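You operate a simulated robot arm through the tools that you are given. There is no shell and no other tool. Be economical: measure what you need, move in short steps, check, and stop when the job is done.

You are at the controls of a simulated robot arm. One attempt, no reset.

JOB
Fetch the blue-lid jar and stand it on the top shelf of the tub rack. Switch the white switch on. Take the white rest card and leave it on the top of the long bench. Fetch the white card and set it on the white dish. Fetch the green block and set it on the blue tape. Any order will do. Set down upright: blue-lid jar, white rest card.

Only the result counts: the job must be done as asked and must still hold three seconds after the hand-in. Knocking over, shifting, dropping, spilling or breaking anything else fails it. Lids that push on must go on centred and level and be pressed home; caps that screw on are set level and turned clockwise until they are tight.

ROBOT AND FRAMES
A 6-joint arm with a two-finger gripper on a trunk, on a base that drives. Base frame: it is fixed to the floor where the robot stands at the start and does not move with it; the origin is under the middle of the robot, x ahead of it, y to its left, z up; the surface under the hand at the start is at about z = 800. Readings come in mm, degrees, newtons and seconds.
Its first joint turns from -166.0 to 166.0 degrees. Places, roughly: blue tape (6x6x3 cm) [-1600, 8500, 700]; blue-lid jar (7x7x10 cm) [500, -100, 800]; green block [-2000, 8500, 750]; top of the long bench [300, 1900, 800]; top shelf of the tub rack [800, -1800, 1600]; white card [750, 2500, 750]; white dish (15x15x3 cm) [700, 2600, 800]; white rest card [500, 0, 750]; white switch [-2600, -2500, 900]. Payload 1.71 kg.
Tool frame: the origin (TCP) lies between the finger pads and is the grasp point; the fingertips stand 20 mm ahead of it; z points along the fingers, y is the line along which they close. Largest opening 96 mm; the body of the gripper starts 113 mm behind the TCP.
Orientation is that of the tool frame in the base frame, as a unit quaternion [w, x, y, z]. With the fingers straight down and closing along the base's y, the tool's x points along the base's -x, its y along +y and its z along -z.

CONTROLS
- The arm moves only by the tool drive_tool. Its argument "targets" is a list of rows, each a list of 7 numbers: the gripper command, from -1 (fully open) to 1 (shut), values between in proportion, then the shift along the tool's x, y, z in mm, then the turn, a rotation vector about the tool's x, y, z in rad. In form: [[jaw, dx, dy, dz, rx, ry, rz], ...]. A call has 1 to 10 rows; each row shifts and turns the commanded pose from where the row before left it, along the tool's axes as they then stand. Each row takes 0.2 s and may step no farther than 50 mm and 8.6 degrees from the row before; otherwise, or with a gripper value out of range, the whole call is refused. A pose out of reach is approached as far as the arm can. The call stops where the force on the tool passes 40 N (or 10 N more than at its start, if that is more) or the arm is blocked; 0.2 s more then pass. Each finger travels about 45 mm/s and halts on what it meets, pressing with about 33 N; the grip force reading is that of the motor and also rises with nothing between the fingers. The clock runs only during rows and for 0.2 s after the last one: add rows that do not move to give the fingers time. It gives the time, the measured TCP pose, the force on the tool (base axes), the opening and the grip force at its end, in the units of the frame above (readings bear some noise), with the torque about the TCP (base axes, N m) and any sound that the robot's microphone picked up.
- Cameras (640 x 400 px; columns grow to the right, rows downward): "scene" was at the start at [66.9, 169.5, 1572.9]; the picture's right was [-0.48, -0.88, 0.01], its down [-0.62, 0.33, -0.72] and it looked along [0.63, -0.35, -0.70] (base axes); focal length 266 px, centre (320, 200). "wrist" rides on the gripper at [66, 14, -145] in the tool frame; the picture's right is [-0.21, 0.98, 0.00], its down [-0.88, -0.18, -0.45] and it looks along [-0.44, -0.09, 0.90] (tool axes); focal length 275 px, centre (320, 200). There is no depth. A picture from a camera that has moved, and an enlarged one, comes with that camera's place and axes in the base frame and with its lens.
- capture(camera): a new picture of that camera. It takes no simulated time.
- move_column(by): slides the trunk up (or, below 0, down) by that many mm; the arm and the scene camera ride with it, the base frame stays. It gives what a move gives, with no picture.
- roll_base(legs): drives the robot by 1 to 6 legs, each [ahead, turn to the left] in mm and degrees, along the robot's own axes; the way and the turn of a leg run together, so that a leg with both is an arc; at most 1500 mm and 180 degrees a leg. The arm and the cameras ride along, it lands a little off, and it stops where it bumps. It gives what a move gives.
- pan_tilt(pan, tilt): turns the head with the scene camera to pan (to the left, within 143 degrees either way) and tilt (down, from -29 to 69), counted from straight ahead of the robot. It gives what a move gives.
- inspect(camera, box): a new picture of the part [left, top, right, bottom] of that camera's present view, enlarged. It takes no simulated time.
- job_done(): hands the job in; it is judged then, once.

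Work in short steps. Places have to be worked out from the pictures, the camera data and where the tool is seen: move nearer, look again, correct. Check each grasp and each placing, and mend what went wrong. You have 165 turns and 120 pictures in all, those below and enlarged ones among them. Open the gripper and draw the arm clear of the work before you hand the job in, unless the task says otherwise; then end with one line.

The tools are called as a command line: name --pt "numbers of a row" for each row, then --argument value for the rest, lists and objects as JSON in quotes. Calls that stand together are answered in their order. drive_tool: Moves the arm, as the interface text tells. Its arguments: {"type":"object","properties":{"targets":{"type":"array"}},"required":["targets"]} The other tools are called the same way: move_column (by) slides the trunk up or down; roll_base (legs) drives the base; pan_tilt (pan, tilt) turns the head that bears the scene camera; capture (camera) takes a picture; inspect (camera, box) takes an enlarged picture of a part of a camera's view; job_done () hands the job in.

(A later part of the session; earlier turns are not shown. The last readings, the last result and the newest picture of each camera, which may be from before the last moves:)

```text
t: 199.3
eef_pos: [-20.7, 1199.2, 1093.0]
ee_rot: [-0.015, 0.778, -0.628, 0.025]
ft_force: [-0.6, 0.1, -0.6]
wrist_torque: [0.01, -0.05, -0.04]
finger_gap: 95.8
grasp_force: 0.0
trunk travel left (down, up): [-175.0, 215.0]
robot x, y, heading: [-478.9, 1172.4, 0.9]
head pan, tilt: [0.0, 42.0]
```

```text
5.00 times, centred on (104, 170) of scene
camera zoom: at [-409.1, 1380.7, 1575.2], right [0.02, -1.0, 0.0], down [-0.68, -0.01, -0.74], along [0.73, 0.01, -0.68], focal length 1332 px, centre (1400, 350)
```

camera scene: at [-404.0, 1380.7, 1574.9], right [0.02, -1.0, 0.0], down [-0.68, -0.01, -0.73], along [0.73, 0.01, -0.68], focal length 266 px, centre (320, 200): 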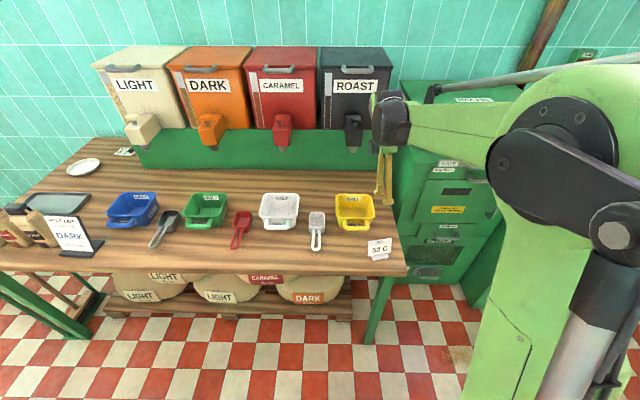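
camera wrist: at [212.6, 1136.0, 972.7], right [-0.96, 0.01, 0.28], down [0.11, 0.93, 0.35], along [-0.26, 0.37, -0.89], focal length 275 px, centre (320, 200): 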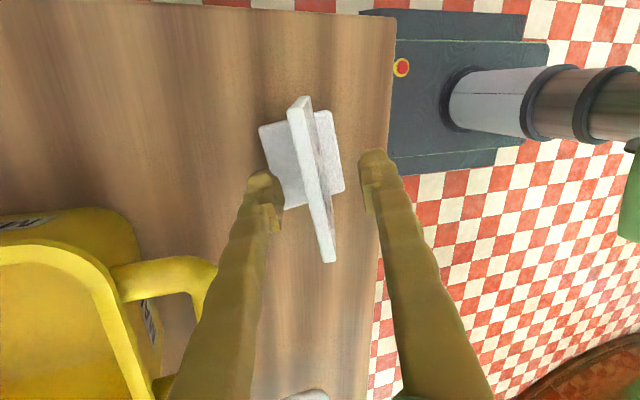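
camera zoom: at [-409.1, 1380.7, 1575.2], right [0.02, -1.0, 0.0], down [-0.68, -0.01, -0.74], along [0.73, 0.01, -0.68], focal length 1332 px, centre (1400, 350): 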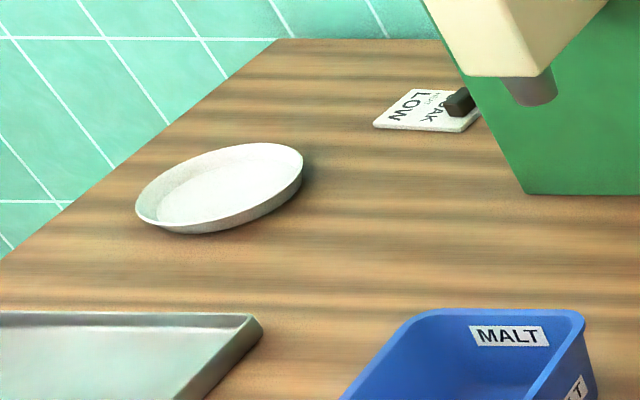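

The white card lies flat near the dispensers with a black knob on it, around [800,2450]; the dish is near [650,2570]. The bench top is at z≈775. I'll drive nearer.

roll_base --legs '[[0, 89], [1270, 0], [0, -90], [150, 0]]'

pan_tilt --pan 0 --tilt 35

capture --camera "scene"

inspect --camera "scene" --box '[230, 120, 390, 220]'

```text
t: 221.1
eef_pos: [122.9, 2477.4, 1094.7]
ee_rot: [-0.017, 0.777, -0.628, 0.027]
ft_force: [-0.4, 0.1, -1.1]
wrist_torque: [-0.03, 0.02, -0.01]
finger_gap: 96.1
grasp_force: 0.0
trunk travel left (down, up): [-175.0, 215.0]
robot x, y, heading: [-330.2, 2451.8, 1.2]
head pan, tilt: [0.0, 42.0]
```

```text
t: 221.7
eef_pos: [128.6, 2477.8, 1091.6]
ee_rot: [-0.016, 0.777, -0.629, 0.024]
ft_force: [-0.4, -0.3, -0.4]
wrist_torque: [-0.02, 0.01, -0.04]
finger_gap: 96.3
grasp_force: 0.1
trunk travel left (down, up): [-175.0, 215.0]
robot x, y, heading: [-328.1, 2447.6, 0.9]
head pan, tilt: [0.0, 35.0]
```

```text
51 pictures are left
camera scene: at [-278.4, 2660.0, 1586.6], right [0.02, -1.0, 0.0], down [-0.57, -0.01, -0.82], along [0.82, 0.01, -0.57], focal length 266 px, centre (320, 200)
```

scene: 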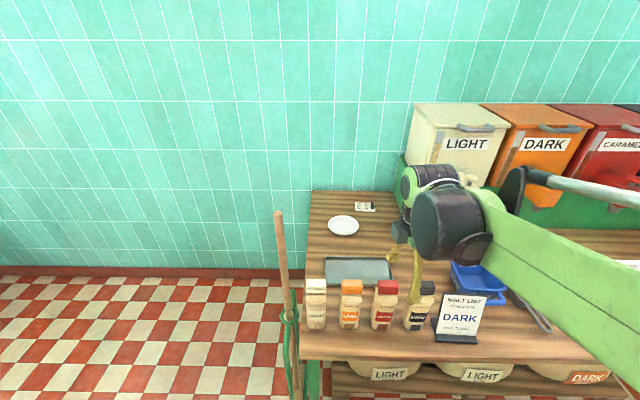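

```text
4.00 times, centred on (310, 170) of scene
camera zoom: at [-278.4, 2660.0, 1586.6], right [0.02, -1.0, 0.0], down [-0.57, -0.01, -0.82], along [0.82, 0.01, -0.57], focal length 1066 px, centre (360, 320)
```

zoom: 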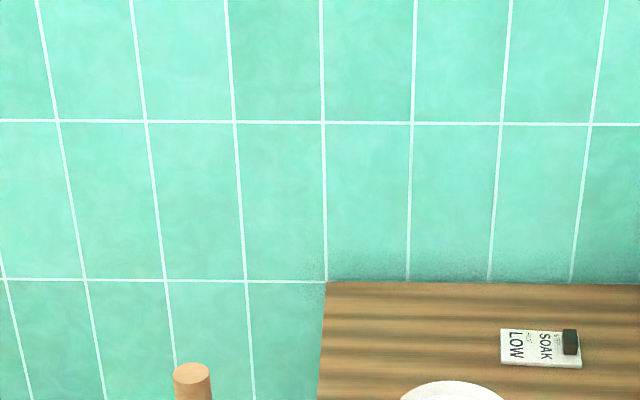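

Reaching the knob (about [822,2407]) from the front would need over 1 m, so I'll come from the bench's open end at about [530,3200], facing −y. A broom stands near [300,2800], so I'll keep north of it. First I'll tuck the arm.

drive_tool --pt "-1 -8 40 0 0 0 0" --pt "-1 -8 40 0 0 0 0" --pt "-1 -8 40 0 0 0 0" --pt "-1 0 0 0 0 0 0"

roll_base --legs '[[-150, 0], [0, 89], [760, 0], [0, -90]]'

pan_tilt --pan -20 --tilt 30

capture --camera "scene"

```text
t: 222.7
eef_pos: [6.7, 2478.0, 1086.4]
ee_rot: [-0.016, 0.777, -0.629, 0.025]
ft_force: [0.4, 0.7, -0.5]
wrist_torque: [0.0, 0.02, -0.01]
finger_gap: 96.1
grasp_force: 0.2
trunk travel left (down, up): [-175.0, 215.0]
robot x, y, heading: [-329.8, 2448.6, 1.2]
head pan, tilt: [0.0, 35.0]
```

```text
t: 241.1
eef_pos: [-123.2, 3218.4, 1088.4]
ee_rot: [-0.016, 0.76, -0.649, 0.027]
ft_force: [-0.3, 0.6, -0.4]
wrist_torque: [-0.01, 0.0, 0.0]
finger_gap: 96.1
grasp_force: 0.1
trunk travel left (down, up): [-175.0, 215.0]
robot x, y, heading: [-460.0, 3208.2, -2.2]
head pan, tilt: [0.0, 35.0]
```

```text
t: 241.9
eef_pos: [-119.7, 3218.5, 1086.1]
ee_rot: [-0.014, 0.76, -0.649, 0.025]
ft_force: [0.2, -0.6, -0.8]
wrist_torque: [0.04, 0.07, -0.02]
finger_gap: 96.0
grasp_force: 0.1
trunk travel left (down, up): [-175.0, 215.0]
robot x, y, heading: [-450.9, 3208.9, -1.9]
head pan, tilt: [-20.0, 30.0]
```

```text
49 pictures are left
camera scene: at [-402.4, 3386.0, 1594.5], right [-0.37, -0.93, 0.0], down [-0.46, 0.19, -0.87], along [0.81, -0.32, -0.5], focal length 266 px, centre (320, 200)
```

scene: 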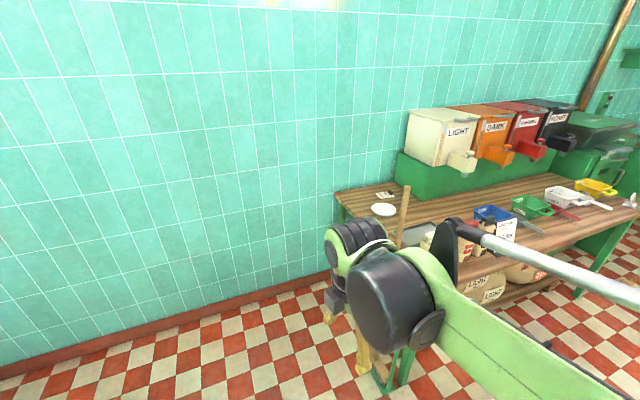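

The floor is clear up to the wall at x≈1020. Driving in and turning to face −y.

roll_base --legs '[[970, 2], [0, -90]]'

pan_tilt --pan 10 --tilt 45

capture --camera "scene"

```text
t: 254.7
eef_pos: [545.9, 2847.9, 1082.2]
ee_rot: [-0.007, -0.103, 0.994, -0.022]
ft_force: [0.0, 1.3, -0.4]
wrist_torque: [0.06, 0.03, -0.02]
finger_gap: 96.0
grasp_force: 0.0
trunk travel left (down, up): [-175.0, 215.0]
robot x, y, heading: [518.5, 3198.2, -89.1]
head pan, tilt: [-20.0, 30.0]
```

```text
t: 255.6
eef_pos: [545.6, 2840.3, 1078.2]
ee_rot: [-0.006, -0.103, 0.994, -0.018]
ft_force: [-0.4, -0.7, 0.2]
wrist_torque: [0.04, 0.01, 0.0]
finger_gap: 96.1
grasp_force: 0.0
trunk travel left (down, up): [-175.0, 215.0]
robot x, y, heading: [521.7, 3199.3, -89.2]
head pan, tilt: [10.0, 45.0]
```

```text
48 pictures are left
camera scene: at [745.9, 3169.5, 1572.2], right [-0.98, -0.19, 0.0], down [-0.13, 0.69, -0.72], along [0.13, -0.7, -0.7], focal length 266 px, centre (320, 200)
```

scene: 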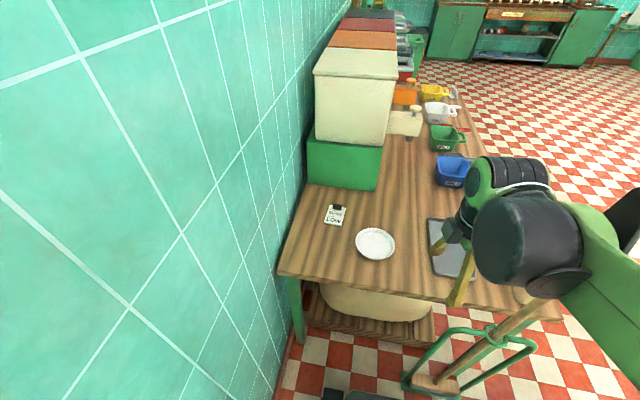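

Zooming on the card and the dish.

inspect --camera "scene" --box '[280, 170, 440, 270]'

```text
4.00 times, centred on (360, 220) of scene
camera zoom: at [745.9, 3169.5, 1572.2], right [-0.98, -0.19, 0.0], down [-0.13, 0.69, -0.72], along [0.13, -0.7, -0.7], focal length 1066 px, centre (160, 120)
```

zoom: 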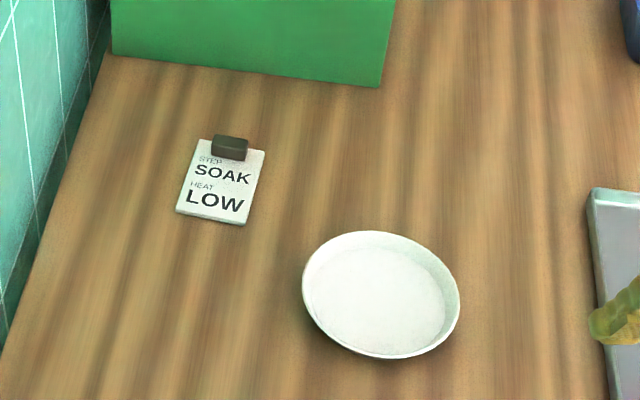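

The knob is at about [813,2417,795] and the dish centre at about [655,2570]. I'll align the yaw so the fingers close along the card's axis, and move most of the way over.

drive_tool --pt "-1 0 0 0 0 0 0.148" --pt "-1 0 0 0 0 0 0.147" --pt "-1 -27.6 -36.2 10 0 0 0" --pt "-1 -27.6 -36.2 10 0 0 0" --pt "-1 -27.6 -36.2 10 0 0 0" --pt "-1 -27.6 -36.2 10 0 0 0" --pt "-1 -27.6 -36.2 10 0 0 0" --pt "-1 -27.6 -36.2 10 0 0 0" --pt "-1 -27.6 -36.2 10 0 0 0" --pt "-1 -27.6 -36.2 10 0 0 0"

drive_tool --pt "-1 -27.6 -36.2 10 0 0 0" --pt "-1 -27.6 -36.2 10 0 0 0" --pt "-1 0 0 0 0 0 0" --pt "-1 0 0 0 0 0 0"

capture --camera "wrist"

```text
t: 257.8
eef_pos: [738.3, 2523.0, 1005.3]
ee_rot: [-0.003, 0.044, 0.999, -0.015]
ft_force: [0.0, 0.1, 0.7]
wrist_torque: [-0.11, -0.01, -0.01]
finger_gap: 95.9
grasp_force: 0.1
trunk travel left (down, up): [-175.0, 215.0]
robot x, y, heading: [519.8, 3200.6, -89.3]
head pan, tilt: [10.0, 45.0]
```

```text
t: 258.8
eef_pos: [787.6, 2448.2, 990.1]
ee_rot: [-0.003, 0.044, 0.999, -0.018]
ft_force: [-0.1, -1.3, -0.7]
wrist_torque: [-0.03, -0.01, 0.03]
finger_gap: 96.0
grasp_force: 0.1
trunk travel left (down, up): [-175.0, 215.0]
robot x, y, heading: [523.5, 3198.0, -89.5]
head pan, tilt: [10.0, 45.0]
```

```text
46 pictures are left
camera wrist: at [725.7, 2474.7, 1136.4], right [0.29, 0.96, -0.04], down [0.86, -0.25, 0.45], along [0.42, -0.16, -0.89], focal length 275 px, centre (320, 200)
```

wrist: 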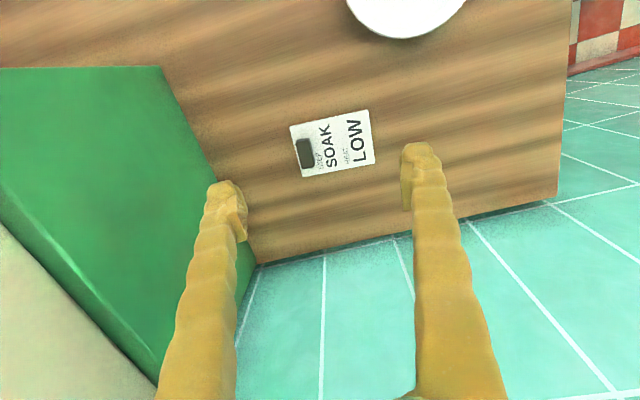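

The yaw matches the card (about 85°) and the knob is at [817,2413]. I'll centre, narrow the jaws and descend to about z 850.

drive_tool --pt "-0.25 -16 -16 30 0 0 0" --pt "-0.25 -15 -15.5 30 0 0 0" --pt "-0.25 0 0 40 0 0 0" --pt "-0.25 0 0 40 0 0 0" --pt "-0.25 0 0 0 0 0 0" --pt "-0.25 0 0 0 0 0 0"

capture --camera "wrist"

```text
t: 260.2
eef_pos: [815.5, 2408.4, 849.5]
ee_rot: [-0.004, 0.044, 0.999, -0.017]
ft_force: [-0.2, -0.7, -0.4]
wrist_torque: [0.01, -0.01, -0.03]
finger_gap: 60.1
grasp_force: 0.0
trunk travel left (down, up): [-175.0, 215.0]
robot x, y, heading: [520.9, 3197.8, -89.3]
head pan, tilt: [10.0, 45.0]
```

```text
45 pictures are left
camera wrist: at [753.4, 2434.3, 995.5], right [0.29, 0.96, -0.04], down [0.86, -0.25, 0.45], along [0.42, -0.16, -0.89], focal length 275 px, centre (320, 200)
```

wrist: 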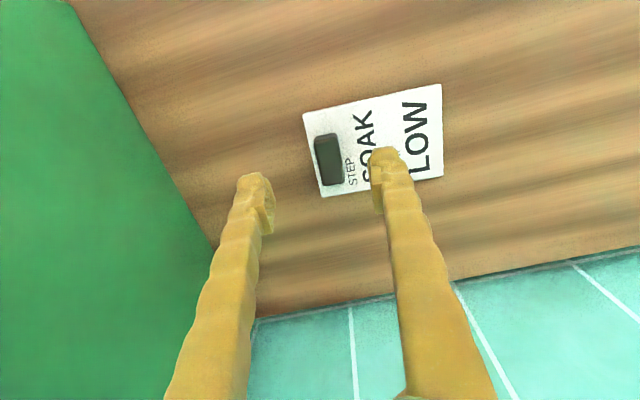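

The knob is about 7 mm to +y of the finger centre. I'll correct and descend 36.

drive_tool --pt "-0.25 -1 8 10 0 0 0" --pt "-0.25 0 0 14 0 0 0" --pt "-0.25 0 0 12 0 0 0" --pt "-0.25 0 0 0 0 0 0"

capture --camera "wrist"

inspect --camera "scene" --box '[290, 165, 386, 225]'

```text
t: 261.2
eef_pos: [814.7, 2416.7, 813.6]
ee_rot: [-0.004, 0.044, 0.999, -0.017]
ft_force: [0.2, 0.4, -0.6]
wrist_torque: [-0.01, -0.02, -0.01]
finger_gap: 60.0
grasp_force: 0.0
trunk travel left (down, up): [-175.0, 215.0]
robot x, y, heading: [520.4, 3197.0, -89.2]
head pan, tilt: [10.0, 45.0]
```

```text
44 pictures are left
camera wrist: at [752.4, 2441.5, 960.1], right [0.29, 0.96, -0.04], down [0.86, -0.25, 0.45], along [0.42, -0.16, -0.89], focal length 275 px, centre (320, 200)
```

wrist: 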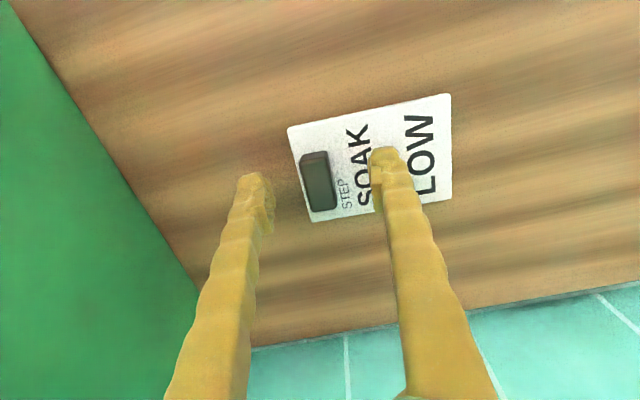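

```text
6.67 times, centred on (338, 195) of scene
camera zoom: at [746.5, 3125.8, 1570.7], right [-0.98, -0.19, 0.0], down [-0.13, 0.71, -0.7], along [0.13, -0.68, -0.72], focal length 1776 px, centre (200, 233)
```

zoom: 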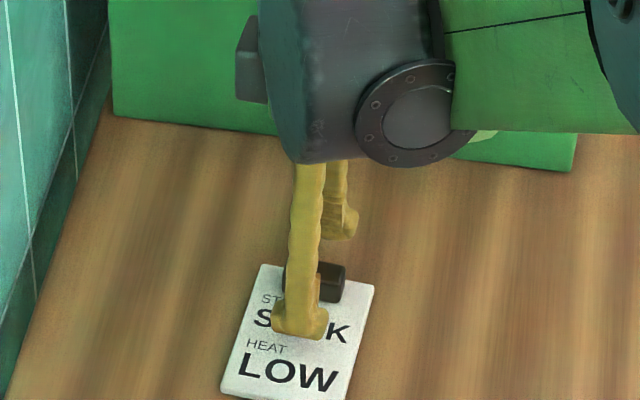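

The knob is centred between the fingers. Down 7 mm more and close.

drive_tool --pt "-0.25 0 0 4 0 0 0" --pt "-0.25 0 0 3 0 0 0" --pt "0.1 0 0 0 0 0 0" --pt "0.4 0 0 0 0 0 0" --pt "0.7 0 0 0 0 0 0" --pt "1 0 0 0 0 0 0" --pt "1 0 0 0 0 0 0"

capture --camera "wrist"

```text
t: 262.8
eef_pos: [816.0, 2416.9, 807.4]
ee_rot: [-0.003, 0.045, 0.999, -0.017]
ft_force: [-1.2, -1.5, 11.0]
wrist_torque: [0.02, 0.03, 0.0]
finger_gap: 16.6
grasp_force: 32.8
trunk travel left (down, up): [-175.0, 215.0]
robot x, y, heading: [519.7, 3196.5, -89.2]
head pan, tilt: [10.0, 45.0]
```

```text
42 pictures are left
camera wrist: at [754.0, 2442.3, 953.1], right [0.29, 0.96, -0.04], down [0.86, -0.25, 0.45], along [0.42, -0.16, -0.89], focal length 275 px, centre (320, 200)
```

wrist: 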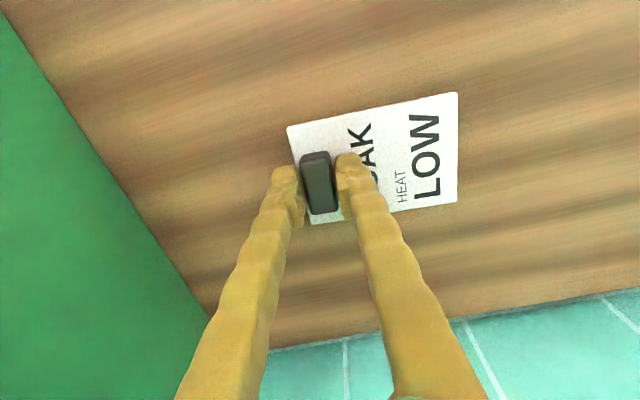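

The knob is gripped (gap 16.6). Lifting 80 mm.

drive_tool --pt "1 0 0 -20 0 0 0" --pt "1 0 0 -30 0 0 0" --pt "1 0 0 -30 0 0 0" --pt "1 0 0 0 0 0 0"

capture --camera "wrist"

inspect --camera "scene" --box '[290, 150, 450, 250]'

```text
t: 263.8
eef_pos: [817.3, 2422.0, 885.9]
ee_rot: [-0.004, 0.044, 0.999, -0.017]
ft_force: [-1.3, 0.5, -0.9]
wrist_torque: [-0.01, -0.02, 0.01]
finger_gap: 16.7
grasp_force: 33.1
trunk travel left (down, up): [-175.0, 215.0]
robot x, y, heading: [523.2, 3197.5, -89.2]
head pan, tilt: [10.0, 45.0]
```

```text
41 pictures are left
camera wrist: at [755.2, 2447.2, 1032.9], right [0.29, 0.96, -0.04], down [0.86, -0.25, 0.45], along [0.42, -0.16, -0.89], focal length 275 px, centre (320, 200)
```

wrist: 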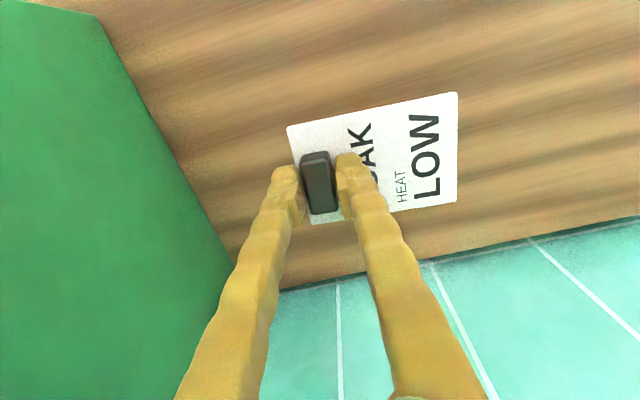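

```text
4.00 times, centred on (370, 200) of scene
camera zoom: at [746.3, 3126.3, 1570.7], right [-0.98, -0.19, 0.0], down [-0.13, 0.71, -0.7], along [0.13, -0.68, -0.72], focal length 1066 px, centre (120, 200)
```

zoom: 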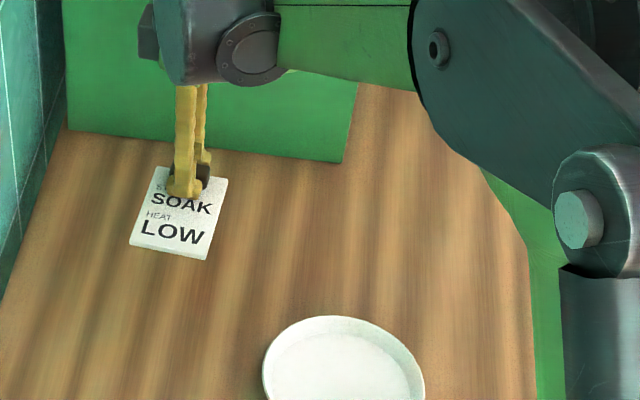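

The card hangs level. Its centre is about +41 mm in y from the TCP and the dish centre is about [657,2566], so I'll move the TCP to about [659,2525].

drive_tool --pt "1 41.6 22.2 0 0 0 0" --pt "1 41.6 22.2 0 0 0 0" --pt "1 41.6 22.2 0 0 0 0" --pt "1 41.6 22.2 0 0 0 0" --pt "1 0 0 0 0 0 0" --pt "1 0 0 0 0 0 0"

capture --camera "wrist"

inspect --camera "scene" --box '[290, 160, 450, 260]'

```text
t: 265.2
eef_pos: [661.2, 2521.8, 885.7]
ee_rot: [-0.004, 0.045, 0.999, -0.017]
ft_force: [0.5, 0.5, -0.7]
wrist_torque: [0.0, -0.01, 0.01]
finger_gap: 16.3
grasp_force: 33.2
trunk travel left (down, up): [-175.0, 215.0]
robot x, y, heading: [523.5, 3200.9, -89.4]
head pan, tilt: [10.0, 45.0]
```

```text
39 pictures are left
camera wrist: at [598.2, 2547.7, 1031.5], right [0.29, 0.96, -0.04], down [0.86, -0.25, 0.45], along [0.42, -0.16, -0.89], focal length 275 px, centre (320, 200)
```

wrist: 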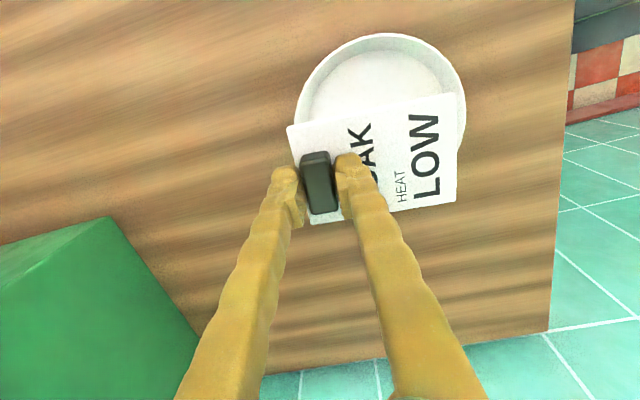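

```text
4.00 times, centred on (370, 210) of scene
camera zoom: at [746.2, 3126.0, 1570.7], right [-0.98, -0.19, 0.0], down [-0.13, 0.71, -0.7], along [0.13, -0.68, -0.72], focal length 1066 px, centre (120, 160)
```

zoom: 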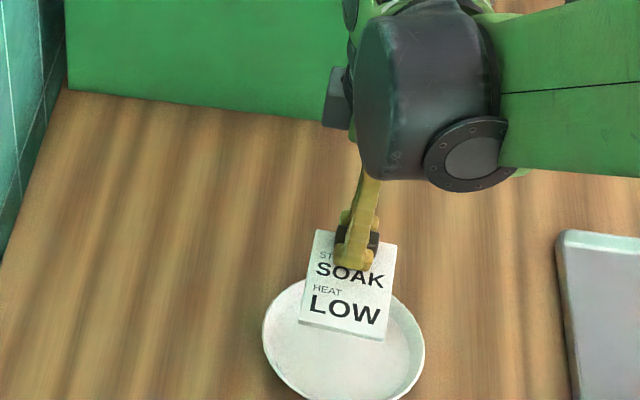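

The dish centre refines to about [654,2579]. I'll shift the card (−7,+18) and descend near the dish.

drive_tool --pt "1 8.5 17.5 15 0 0 0" --pt "1 0 0 20 0 0 0" --pt "1 0 0 12 0 0 0" --pt "1 0 0 0 0 0 0" --pt "1 0 0 0 0 0 0"

capture --camera "wrist"

inspect --camera "scene" --box '[330, 190, 426, 250]'

```text
t: 266.4
eef_pos: [651.7, 2539.4, 835.5]
ee_rot: [-0.003, 0.044, 0.999, -0.018]
ft_force: [-0.4, 0.2, -0.3]
wrist_torque: [-0.03, -0.01, 0.03]
finger_gap: 16.4
grasp_force: 33.1
trunk travel left (down, up): [-175.0, 215.0]
robot x, y, heading: [522.8, 3197.5, -89.2]
head pan, tilt: [10.0, 45.0]
```

```text
37 pictures are left
camera wrist: at [588.5, 2564.5, 982.0], right [0.29, 0.96, -0.04], down [0.86, -0.25, 0.45], along [0.42, -0.16, -0.89], focal length 275 px, centre (320, 200)
```

wrist: 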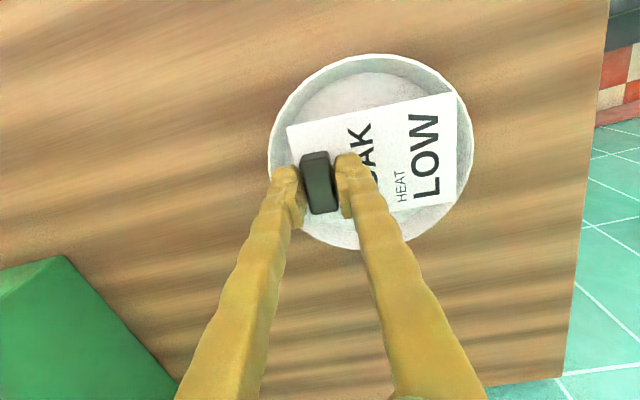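

```text
6.67 times, centred on (378, 220) of scene
camera zoom: at [746.4, 3126.1, 1570.7], right [-0.98, -0.19, 0.0], down [-0.13, 0.71, -0.7], along [0.13, -0.68, -0.72], focal length 1776 px, centre (-67, 67)
```

zoom: 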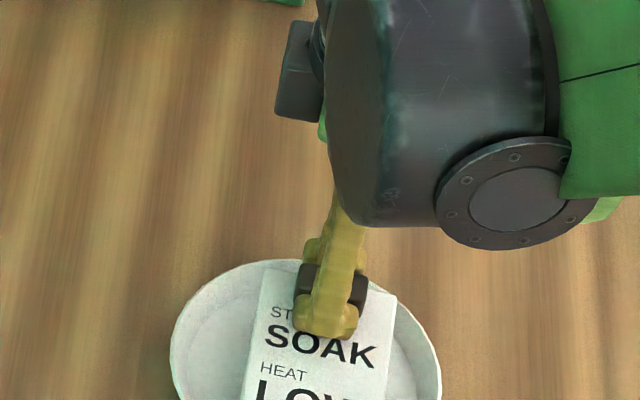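

The card sits inside the rim, slightly towards +x. I'll nudge it and creep down.

drive_tool --pt "1 4 0 8 0 0 0" --pt "1 0 0 6 0 0 0" --pt "1 0 0 2 0 0 0" --pt "1 0 0 2 0 0 0" --pt "1 0 0 0 0 0 0"

drive_tool --pt "1 0 0 1.5 0 0 0" --pt "1 0 0 0 0 0 0"

drive_tool --pt "1 0 0 1.5 0 0 0" --pt "1 0 0 0 0 0 0"

capture --camera "wrist"

```text
t: 267.0
eef_pos: [645.8, 2553.5, 837.5]
ee_rot: [-0.003, 0.044, 0.999, -0.026]
ft_force: [-0.7, 1.1, -0.2]
wrist_torque: [-0.1, 0.02, 0.01]
finger_gap: 16.8
grasp_force: 32.6
trunk travel left (down, up): [-175.0, 215.0]
robot x, y, heading: [521.3, 3195.1, -89.5]
head pan, tilt: [10.0, 45.0]
stopped in row 2: the force on the tool passed its limit at 47 N (the readings are from after the stop); the commanded pose is now the measured one
```

```text
t: 267.6
eef_pos: [645.6, 2549.9, 832.7]
ee_rot: [-0.003, 0.045, 0.999, -0.025]
ft_force: [-0.3, 0.0, 1.3]
wrist_torque: [-0.01, 0.01, -0.03]
finger_gap: 16.5
grasp_force: 32.9
trunk travel left (down, up): [-175.0, 215.0]
robot x, y, heading: [522.2, 3198.2, -89.2]
head pan, tilt: [10.0, 45.0]
```

```text
t: 268.2
eef_pos: [645.3, 2549.8, 831.7]
ee_rot: [-0.004, 0.045, 0.999, -0.027]
ft_force: [-0.1, -0.6, 0.1]
wrist_torque: [-0.03, 0.02, 0.02]
finger_gap: 16.5
grasp_force: 33.3
trunk travel left (down, up): [-175.0, 215.0]
robot x, y, heading: [519.6, 3198.3, -89.4]
head pan, tilt: [10.0, 45.0]
```

```text
35 pictures are left
camera wrist: at [584.4, 2577.6, 976.9], right [0.29, 0.96, -0.05], down [0.86, -0.24, 0.45], along [0.42, -0.18, -0.89], focal length 275 px, centre (320, 200)
```

wrist: 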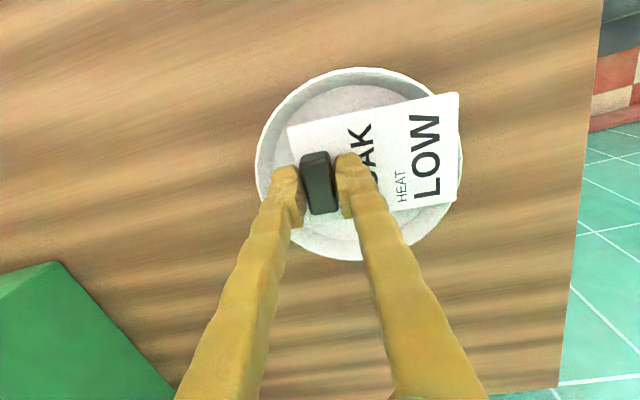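

The dish hasn't moved (centre ≈[648,2575]). The card is 13 mm too far in +y and clipped the wall. I'll lift 8, restore the 1° tilt and shift −9 in y so it lands almost centred with finger room.

drive_tool --pt "1 0 0 -10 0 0 0" --pt "1 -2 -9 0 -0.018 0 0" --pt "1 0 0 0 0 0 0" --pt "1 0 0 0 0 0 0" --pt "1 0 0 0 0 0 0"

capture --camera "wrist"

```text
t: 269.4
eef_pos: [647.1, 2541.1, 842.2]
ee_rot: [-0.003, 0.044, 0.999, -0.017]
ft_force: [0.7, -0.4, -0.4]
wrist_torque: [-0.01, 0.01, -0.02]
finger_gap: 16.6
grasp_force: 32.9
trunk travel left (down, up): [-175.0, 215.0]
robot x, y, heading: [521.0, 3197.4, -89.4]
head pan, tilt: [10.0, 45.0]
```

```text
34 pictures are left
camera wrist: at [585.7, 2566.9, 987.9], right [0.29, 0.96, -0.03], down [0.86, -0.25, 0.45], along [0.42, -0.16, -0.89], focal length 275 px, centre (320, 200)
```

wrist: 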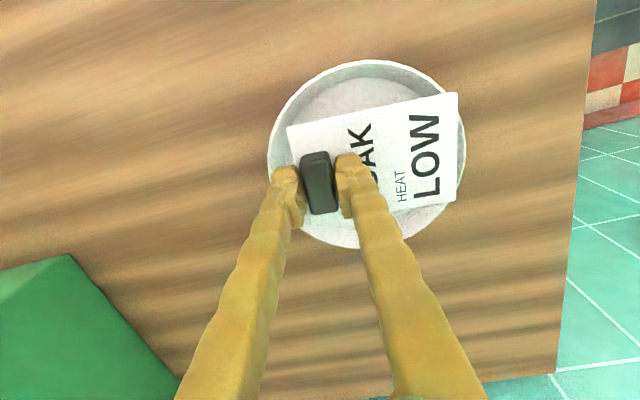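

The card is now about 5 mm +y of the dish centre, as intended. Descending slowly.

drive_tool --pt "1 0 0 7 0 0 0" --pt "1 0 0 5 0 0 0" --pt "1 0 0 0 0 0 0"

drive_tool --pt "1 0 0 2 0 0 0" --pt "1 0 0 0 0 0 0"

drive_tool --pt "1 0 0 2 0 0 0" --pt "1 0 0 0 0 0 0"

drive_tool --pt "1 0 0 2 0 0 0" --pt "1 0 0 0 0 0 0"

```text
t: 270.2
eef_pos: [648.6, 2541.6, 830.2]
ee_rot: [-0.002, 0.044, 0.999, -0.016]
ft_force: [0.9, -0.4, -0.1]
wrist_torque: [0.02, 0.01, 0.02]
finger_gap: 16.6
grasp_force: 32.9
trunk travel left (down, up): [-175.0, 215.0]
robot x, y, heading: [522.6, 3204.3, -89.5]
head pan, tilt: [10.0, 45.0]
```

```text
t: 270.8
eef_pos: [646.9, 2542.2, 828.5]
ee_rot: [-0.003, 0.044, 0.999, -0.016]
ft_force: [0.7, 0.3, 2.2]
wrist_torque: [0.19, 0.0, -0.03]
finger_gap: 16.5
grasp_force: 32.6
trunk travel left (down, up): [-175.0, 215.0]
robot x, y, heading: [521.8, 3200.0, -89.4]
head pan, tilt: [10.0, 45.0]
```

```text
t: 271.4
eef_pos: [647.6, 2540.9, 826.8]
ee_rot: [-0.003, 0.044, 0.999, -0.017]
ft_force: [1.0, -1.8, 4.2]
wrist_torque: [0.19, 0.05, -0.01]
finger_gap: 16.6
grasp_force: 33.2
trunk travel left (down, up): [-175.0, 215.0]
robot x, y, heading: [522.2, 3200.4, -89.3]
head pan, tilt: [10.0, 45.0]
```

```text
t: 272.0
eef_pos: [647.0, 2541.2, 825.3]
ee_rot: [-0.001, 0.045, 0.999, -0.017]
ft_force: [6.4, -5.8, 12.6]
wrist_torque: [0.54, 0.03, -0.21]
finger_gap: 16.8
grasp_force: 32.7
trunk travel left (down, up): [-175.0, 215.0]
robot x, y, heading: [522.9, 3200.6, -89.5]
head pan, tilt: [10.0, 45.0]
```

Light contact starts at about z 828, from the card's +y end. A close look.

inspect --camera "wrist" --box '[250, 40, 490, 260]'

inspect --camera "scene" --box '[330, 200, 442, 270]'

```text
1.82 times, centred on (370, 150) of wrist
camera zoom: at [585.1, 2567.2, 971.0], right [0.29, 0.96, -0.03], down [0.86, -0.25, 0.45], along [0.42, -0.16, -0.89], focal length 500 px, centre (229, 291)
```

zoom: 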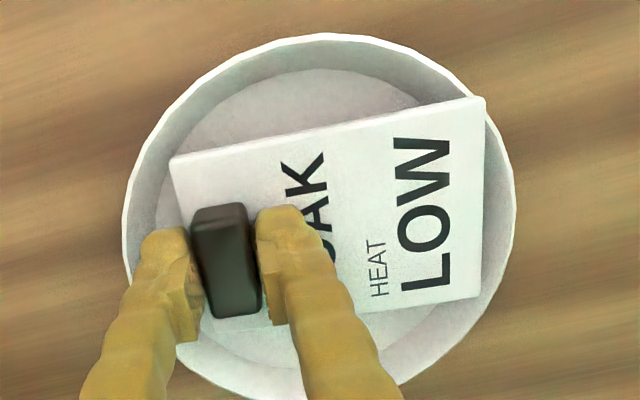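

```text
5.71 times, centred on (386, 235) of scene
camera zoom: at [746.7, 3126.4, 1570.7], right [-0.98, -0.19, 0.0], down [-0.13, 0.71, -0.7], along [0.13, -0.68, -0.72], focal length 1522 px, centre (-57, 0)
```

zoom: 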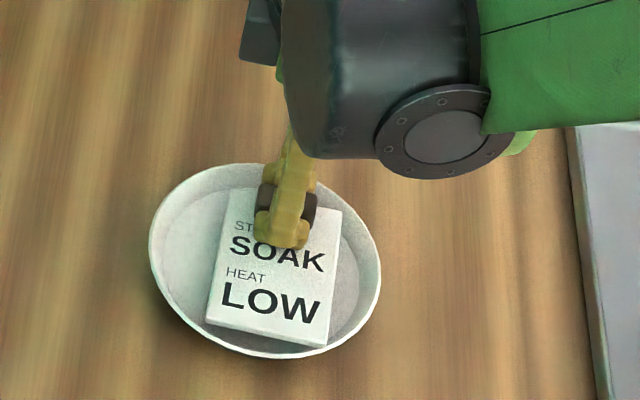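

The card is larger than the dish floor, so it rests with its corners on the sloped wall, well inside the rim and nearly centred. I'll relieve 2 mm and open slightly, about 4 mm per side, so as not to push the rim.

drive_tool --pt "1 0 0 -2 0 0 0" --pt "0.64 0 0 0 0 0 0" --pt "0.6 0 0 0 0 0 0" --pt "0.55 0 0 0 0 0 0" --pt "0.5 0 0 0 0 0 0" --pt "0.5 0 0 0 0 0 0"

inspect --camera "wrist" --box '[250, 40, 490, 260]'

```text
t: 273.4
eef_pos: [647.2, 2541.6, 826.2]
ee_rot: [-0.003, 0.044, 0.999, -0.016]
ft_force: [-0.8, 0.3, 0.3]
wrist_torque: [0.0, 0.01, -0.02]
finger_gap: 23.9
grasp_force: 0.0
trunk travel left (down, up): [-175.0, 215.0]
robot x, y, heading: [521.1, 3201.3, -89.3]
head pan, tilt: [10.0, 45.0]
```

```text
1.82 times, centred on (370, 150) of wrist
camera zoom: at [585.1, 2567.3, 972.4], right [0.29, 0.96, -0.03], down [0.86, -0.25, 0.45], along [0.42, -0.16, -0.89], focal length 500 px, centre (229, 291)
```

zoom: 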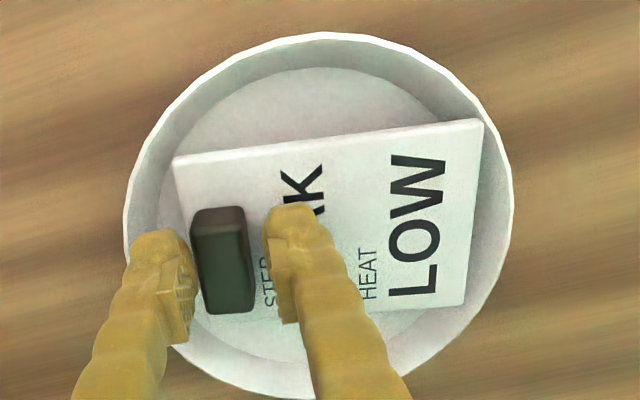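

The card dropped into the dish and is released. I'll lift straight up and check.

drive_tool --pt "0.5 0 0 -8 0 0 0" --pt "0.5 0 0 -20 0 0 0" --pt "0.5 0 0 -40 0 0 0" --pt "0.5 0 0 -45 0 0 0" --pt "0.5 0 0 -45 0 0 0" --pt "-1 0 0 -40 0 0 0"

capture --camera "wrist"

inspect --camera "scene" --box '[300, 180, 460, 280]'

```text
t: 274.8
eef_pos: [649.4, 2548.5, 1027.2]
ee_rot: [-0.003, 0.046, 0.999, -0.016]
ft_force: [0.1, 0.3, 0.1]
wrist_torque: [0.03, -0.01, 0.0]
finger_gap: 58.6
grasp_force: 0.2
trunk travel left (down, up): [-175.0, 215.0]
robot x, y, heading: [522.2, 3198.9, -89.2]
head pan, tilt: [10.0, 45.0]
```

```text
30 pictures are left
camera wrist: at [586.6, 2572.9, 1173.3], right [0.29, 0.96, -0.03], down [0.86, -0.25, 0.45], along [0.42, -0.16, -0.89], focal length 275 px, centre (320, 200)
```

wrist: 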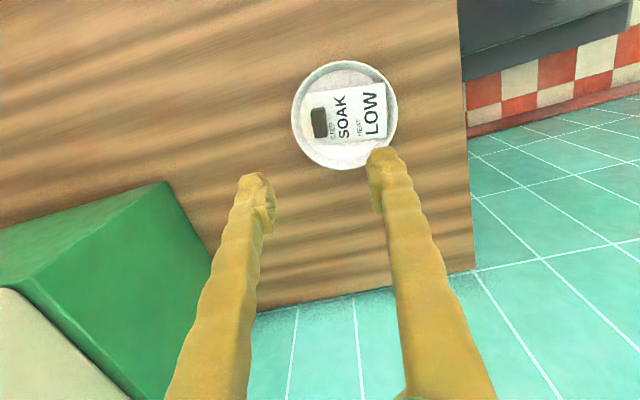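

```text
4.00 times, centred on (380, 230) of scene
camera zoom: at [746.5, 3125.9, 1570.7], right [-0.98, -0.19, 0.0], down [-0.13, 0.71, -0.7], along [0.13, -0.68, -0.72], focal length 1066 px, centre (80, 80)
```

zoom: 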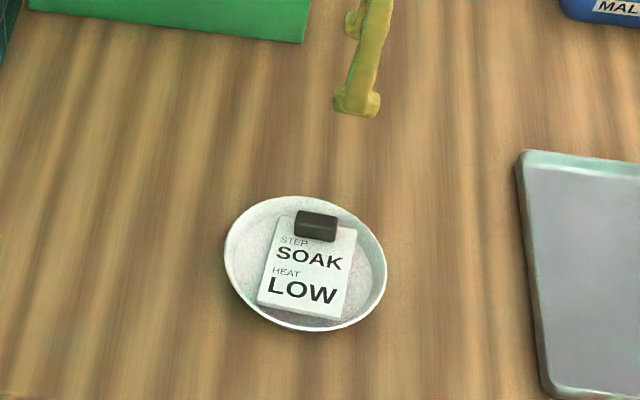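

The white card sits in the dish. I'll tuck the arm and turn towards the north-west to look for the way to the green block.

drive_tool --pt "-1 0 44 0 0 0 0" --pt "-1 0 44 0 0 0 0" --pt "-1 5 44 0 0 0 0" --pt "-1 10 44 0 0 0 0" --pt "-1 15 42 0 0 0 0" --pt "-1 15 42 0 0 0 0" --pt "-1 20 40 0 0 0 0" --pt "-1 0 0 0 0 0 0"

roll_base --legs '[[0, -130]]'

pan_tilt --pan 0 --tilt 15

capture --camera "scene"

```text
t: 276.6
eef_pos: [610.5, 2853.4, 1012.2]
ee_rot: [-0.003, 0.045, 0.999, -0.016]
ft_force: [0.0, 0.7, -0.3]
wrist_torque: [-0.02, -0.01, 0.0]
finger_gap: 96.3
grasp_force: 0.0
trunk travel left (down, up): [-175.0, 215.0]
robot x, y, heading: [518.8, 3196.2, -89.4]
head pan, tilt: [10.0, 45.0]
```

```text
t: 285.4
eef_pos: [202.5, 3361.6, 1013.0]
ee_rot: [-0.016, 0.928, 0.372, -0.004]
ft_force: [-0.4, -0.1, 0.6]
wrist_torque: [-0.02, 0.0, 0.0]
finger_gap: 96.0
grasp_force: 0.1
trunk travel left (down, up): [-175.0, 215.0]
robot x, y, heading: [520.1, 3197.3, 139.6]
head pan, tilt: [10.0, 45.0]
```

```text
t: 286.4
eef_pos: [200.8, 3361.4, 1011.1]
ee_rot: [-0.015, 0.928, 0.372, -0.003]
ft_force: [-2.6, 1.3, 1.0]
wrist_torque: [-0.2, -0.34, -0.01]
finger_gap: 95.9
grasp_force: 0.1
trunk travel left (down, up): [-175.0, 215.0]
robot x, y, heading: [515.6, 3196.4, 139.6]
head pan, tilt: [0.0, 15.0]
```

```text
28 pictures are left
camera scene: at [309.9, 3097.9, 1616.6], right [0.65, 0.76, 0.0], down [0.21, -0.18, -0.96], along [-0.73, 0.62, -0.28], focal length 266 px, centre (320, 200)
```

scene: 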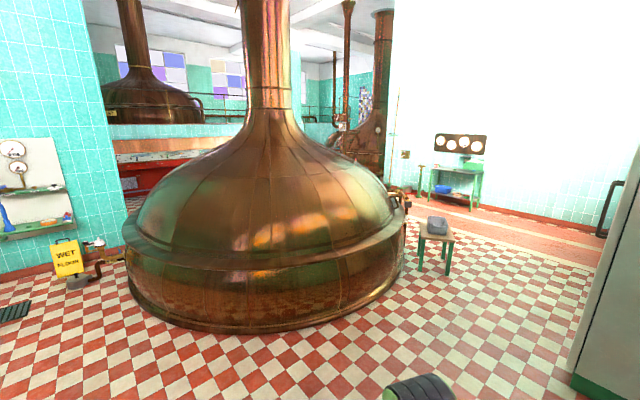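

The big kettle is ahead; the way runs between it (plus a stool near [-900,5850]) and the fridge (x≥360). The gauge table at the far end is my goal. I'll drive to [-150,4300], then north along x≈−150.

roll_base --legs '[[0, -18.6], [1289, 0], [0, -31], [1100, 0], [1100, 0]]'

pan_tilt --pan 25 --tilt 15

capture --camera "scene"

```text
t: 312.7
eef_pos: [-297.8, 6708.9, 1016.3]
ee_rot: [-0.026, 0.999, -0.02, 0.003]
ft_force: [0.0, -0.7, -0.4]
wrist_torque: [0.07, -0.04, -0.02]
finger_gap: 95.8
grasp_force: 0.2
trunk travel left (down, up): [-175.0, 215.0]
robot x, y, heading: [-194.9, 6386.2, 93.5]
head pan, tilt: [0.0, 15.0]
```

```text
t: 313.6
eef_pos: [-298.5, 6706.5, 1017.6]
ee_rot: [-0.026, 0.999, -0.022, 0.001]
ft_force: [-0.1, 0.6, 0.5]
wrist_torque: [0.04, -0.04, 0.04]
finger_gap: 95.9
grasp_force: 0.2
trunk travel left (down, up): [-175.0, 215.0]
robot x, y, heading: [-200.6, 6380.9, 93.3]
head pan, tilt: [25.0, 15.0]
```

```text
27 pictures are left
camera scene: at [-451.7, 6420.6, 1618.5], right [0.88, 0.47, 0.0], down [0.12, -0.23, -0.97], along [-0.46, 0.85, -0.26], focal length 266 px, centre (320, 200)
```

scene: 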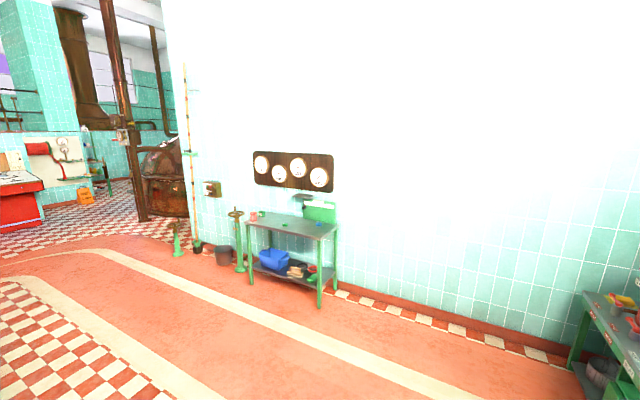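

inspect --camera "scene" --box '[220, 180, 364, 270]'

```text
4.44 times, centred on (292, 225) of scene
camera zoom: at [-451.7, 6420.6, 1618.5], right [0.88, 0.47, 0.0], down [0.12, -0.23, -0.97], along [-0.46, 0.85, -0.26], focal length 1184 px, centre (444, 89)
```

zoom: 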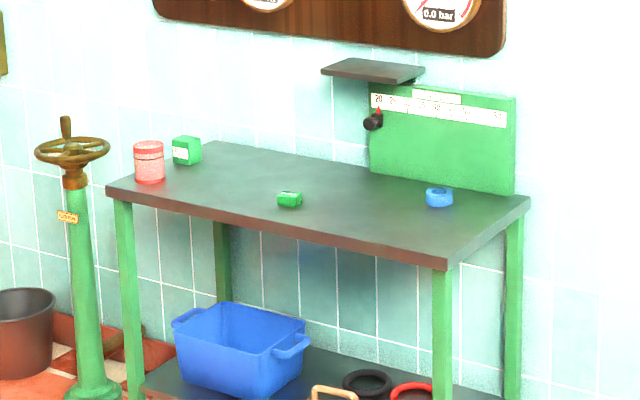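

The blue tape is near [-1620,8550], a small green object near [-1905,8403], and a labelled green box at [-2300,8530]. I'll drive up to the table for a closer look.

roll_base --legs '[[0, 48.7], [990, 0], [990, 0], [0, -52]]'

pan_tilt --pan 0 --tilt 40

capture --camera "scene"

```text
t: 333.8
eef_pos: [-1833.9, 7921.9, 1019.1]
ee_rot: [-0.03, 0.999, -0.038, 0.002]
ft_force: [0.6, 0.0, 0.4]
wrist_torque: [-0.01, -0.04, 0.0]
finger_gap: 96.0
grasp_force: 0.1
trunk travel left (down, up): [-175.0, 215.0]
robot x, y, heading: [-1750.5, 7604.3, 91.2]
head pan, tilt: [25.0, 15.0]
```

```text
t: 334.7
eef_pos: [-1833.8, 7927.7, 1018.7]
ee_rot: [-0.028, 0.999, -0.039, 0.002]
ft_force: [-0.7, 2.7, -0.3]
wrist_torque: [-0.42, -0.04, -0.01]
finger_gap: 96.2
grasp_force: 0.0
trunk travel left (down, up): [-175.0, 215.0]
robot x, y, heading: [-1747.5, 7601.4, 91.5]
head pan, tilt: [0.0, 40.0]
```

```text
25 pictures are left
camera scene: at [-1958.8, 7683.9, 1577.5], right [1.0, 0.02, 0.0], down [0.02, -0.66, -0.75], along [-0.02, 0.75, -0.66], focal length 266 px, centre (320, 200)
```

scene: 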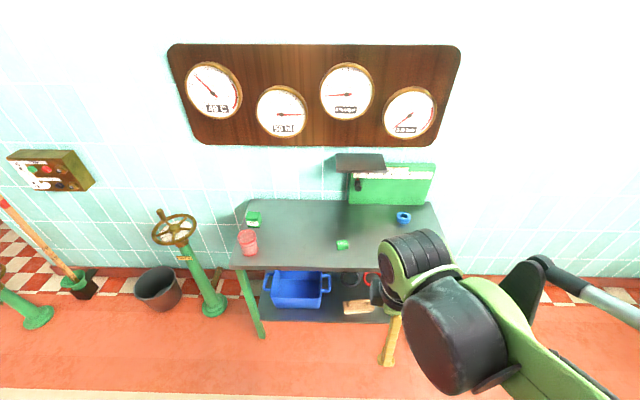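

inspect --camera "scene" --box '[232, 190, 424, 270]'

```text
3.33 times, centred on (328, 230) of scene
camera zoom: at [-1958.8, 7683.9, 1577.5], right [1.0, 0.02, 0.0], down [0.02, -0.66, -0.75], along [-0.02, 0.75, -0.66], focal length 888 px, centre (293, 100)
```

zoom: 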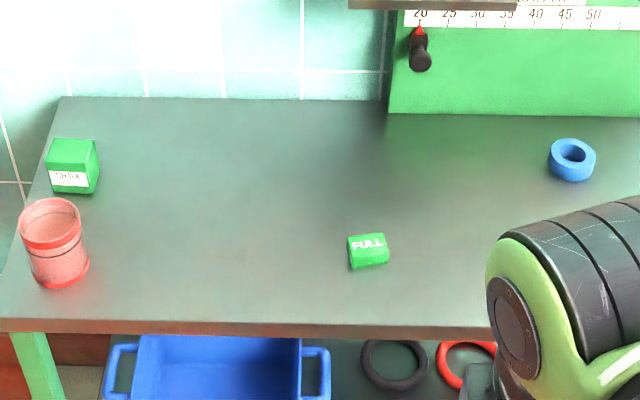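

The small block marked FULL is the green block, at about [-1886,8373]. The tape ring is at about [-1610,8526]. I'll roll 150 mm nearer and bring the hand above the block.

roll_base --legs '[[150, 0]]'

drive_tool --pt "-1 -10.4 -41.4 15.7 0 0 0" --pt "-1 -10.4 -41.4 15.7 0 0 0" --pt "-1 -10.4 -41.4 15.7 0 0 0" --pt "-1 -10.4 -41.4 15.7 0 0 0" --pt "-1 -10.4 -41.4 15.7 0 0 0" --pt "-1 -10.4 -41.4 15.7 0 0 0" --pt "-1 -10.4 -41.4 15.7 0 0 0" --pt "-1 0 0 0 0 0 0" --pt "-1 0 0 0 0 0 0"

capture --camera "wrist"

```text
t: 336.4
eef_pos: [-1834.7, 8051.3, 1025.3]
ee_rot: [-0.043, 0.998, -0.038, 0.001]
ft_force: [-0.3, 0.6, -0.8]
wrist_torque: [-0.04, 0.04, -0.02]
finger_gap: 95.9
grasp_force: 0.1
trunk travel left (down, up): [-175.0, 215.0]
robot x, y, heading: [-1747.1, 7760.4, 91.4]
head pan, tilt: [0.0, 40.0]
```

```text
t: 338.4
eef_pos: [-1885.2, 8356.0, 936.4]
ee_rot: [-0.041, 0.998, -0.037, 0.001]
ft_force: [0.2, -1.4, 0.6]
wrist_torque: [0.23, -0.03, 0.0]
finger_gap: 96.1
grasp_force: 0.1
trunk travel left (down, up): [-175.0, 215.0]
robot x, y, heading: [-1750.6, 7757.9, 91.3]
head pan, tilt: [0.0, 40.0]
```

```text
23 pictures are left
camera wrist: at [-1821.6, 8326.0, 1081.1], right [-0.28, -0.96, -0.08], down [-0.86, 0.21, 0.46], along [-0.42, 0.2, -0.88], focal length 275 px, centre (320, 200)
```

wrist: 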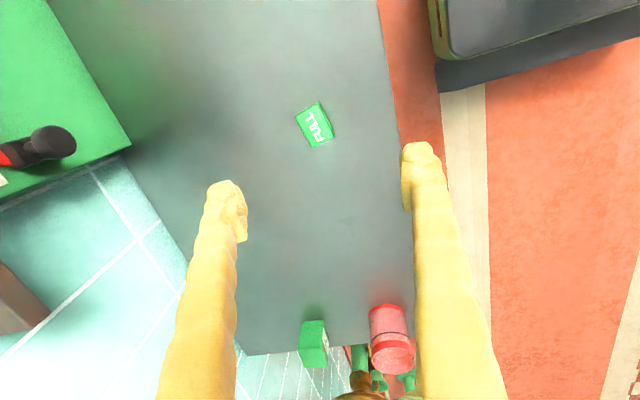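

The tool leans about 4.7° from sway and the block is yawed about 12°. I'll correct both, centre over [-1885,8379] and descend to about z 815.

drive_tool --pt "-1 0 0 0 -0.08 0 0" --pt "-0.25 0 0 0 0 0 -0.144" --pt "-0.25 0 0 0 0 0 -0.144" --pt "-0.25 2.4 -11 35 0 0 0" --pt "-0.25 2.4 -11.5 35 0 0 0" --pt "-0.25 0 0 40 0 0 0" --pt "-0.25 0 0 0 0 0 0" --pt "-0.25 0 0 0 0 0 0"

capture --camera "wrist"

```text
t: 340.1
eef_pos: [-1886.1, 8379.0, 828.6]
ee_rot: [-0.001, 0.994, 0.107, 0.0]
ft_force: [0.4, 0.1, 0.3]
wrist_torque: [0.0, -0.04, 0.01]
finger_gap: 59.9
grasp_force: 0.1
trunk travel left (down, up): [-175.0, 215.0]
robot x, y, heading: [-1752.7, 7760.5, 91.6]
head pan, tilt: [0.0, 40.0]
```

```text
22 pictures are left
camera wrist: at [-1818.2, 8380.9, 973.3], right [0.0, -1.0, 0.0], down [-0.9, 0.0, 0.45], along [-0.45, 0.0, -0.9], focal length 275 px, centre (320, 200)
```

wrist: 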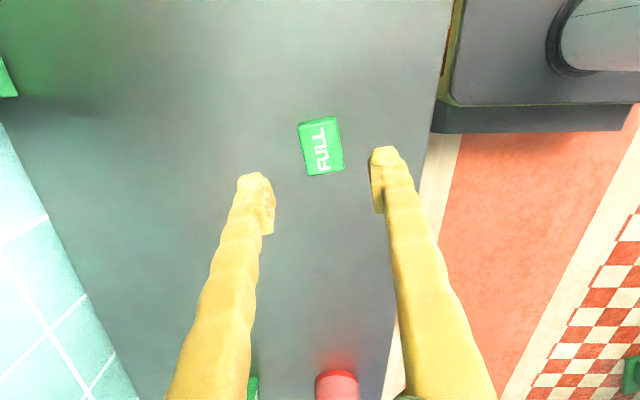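

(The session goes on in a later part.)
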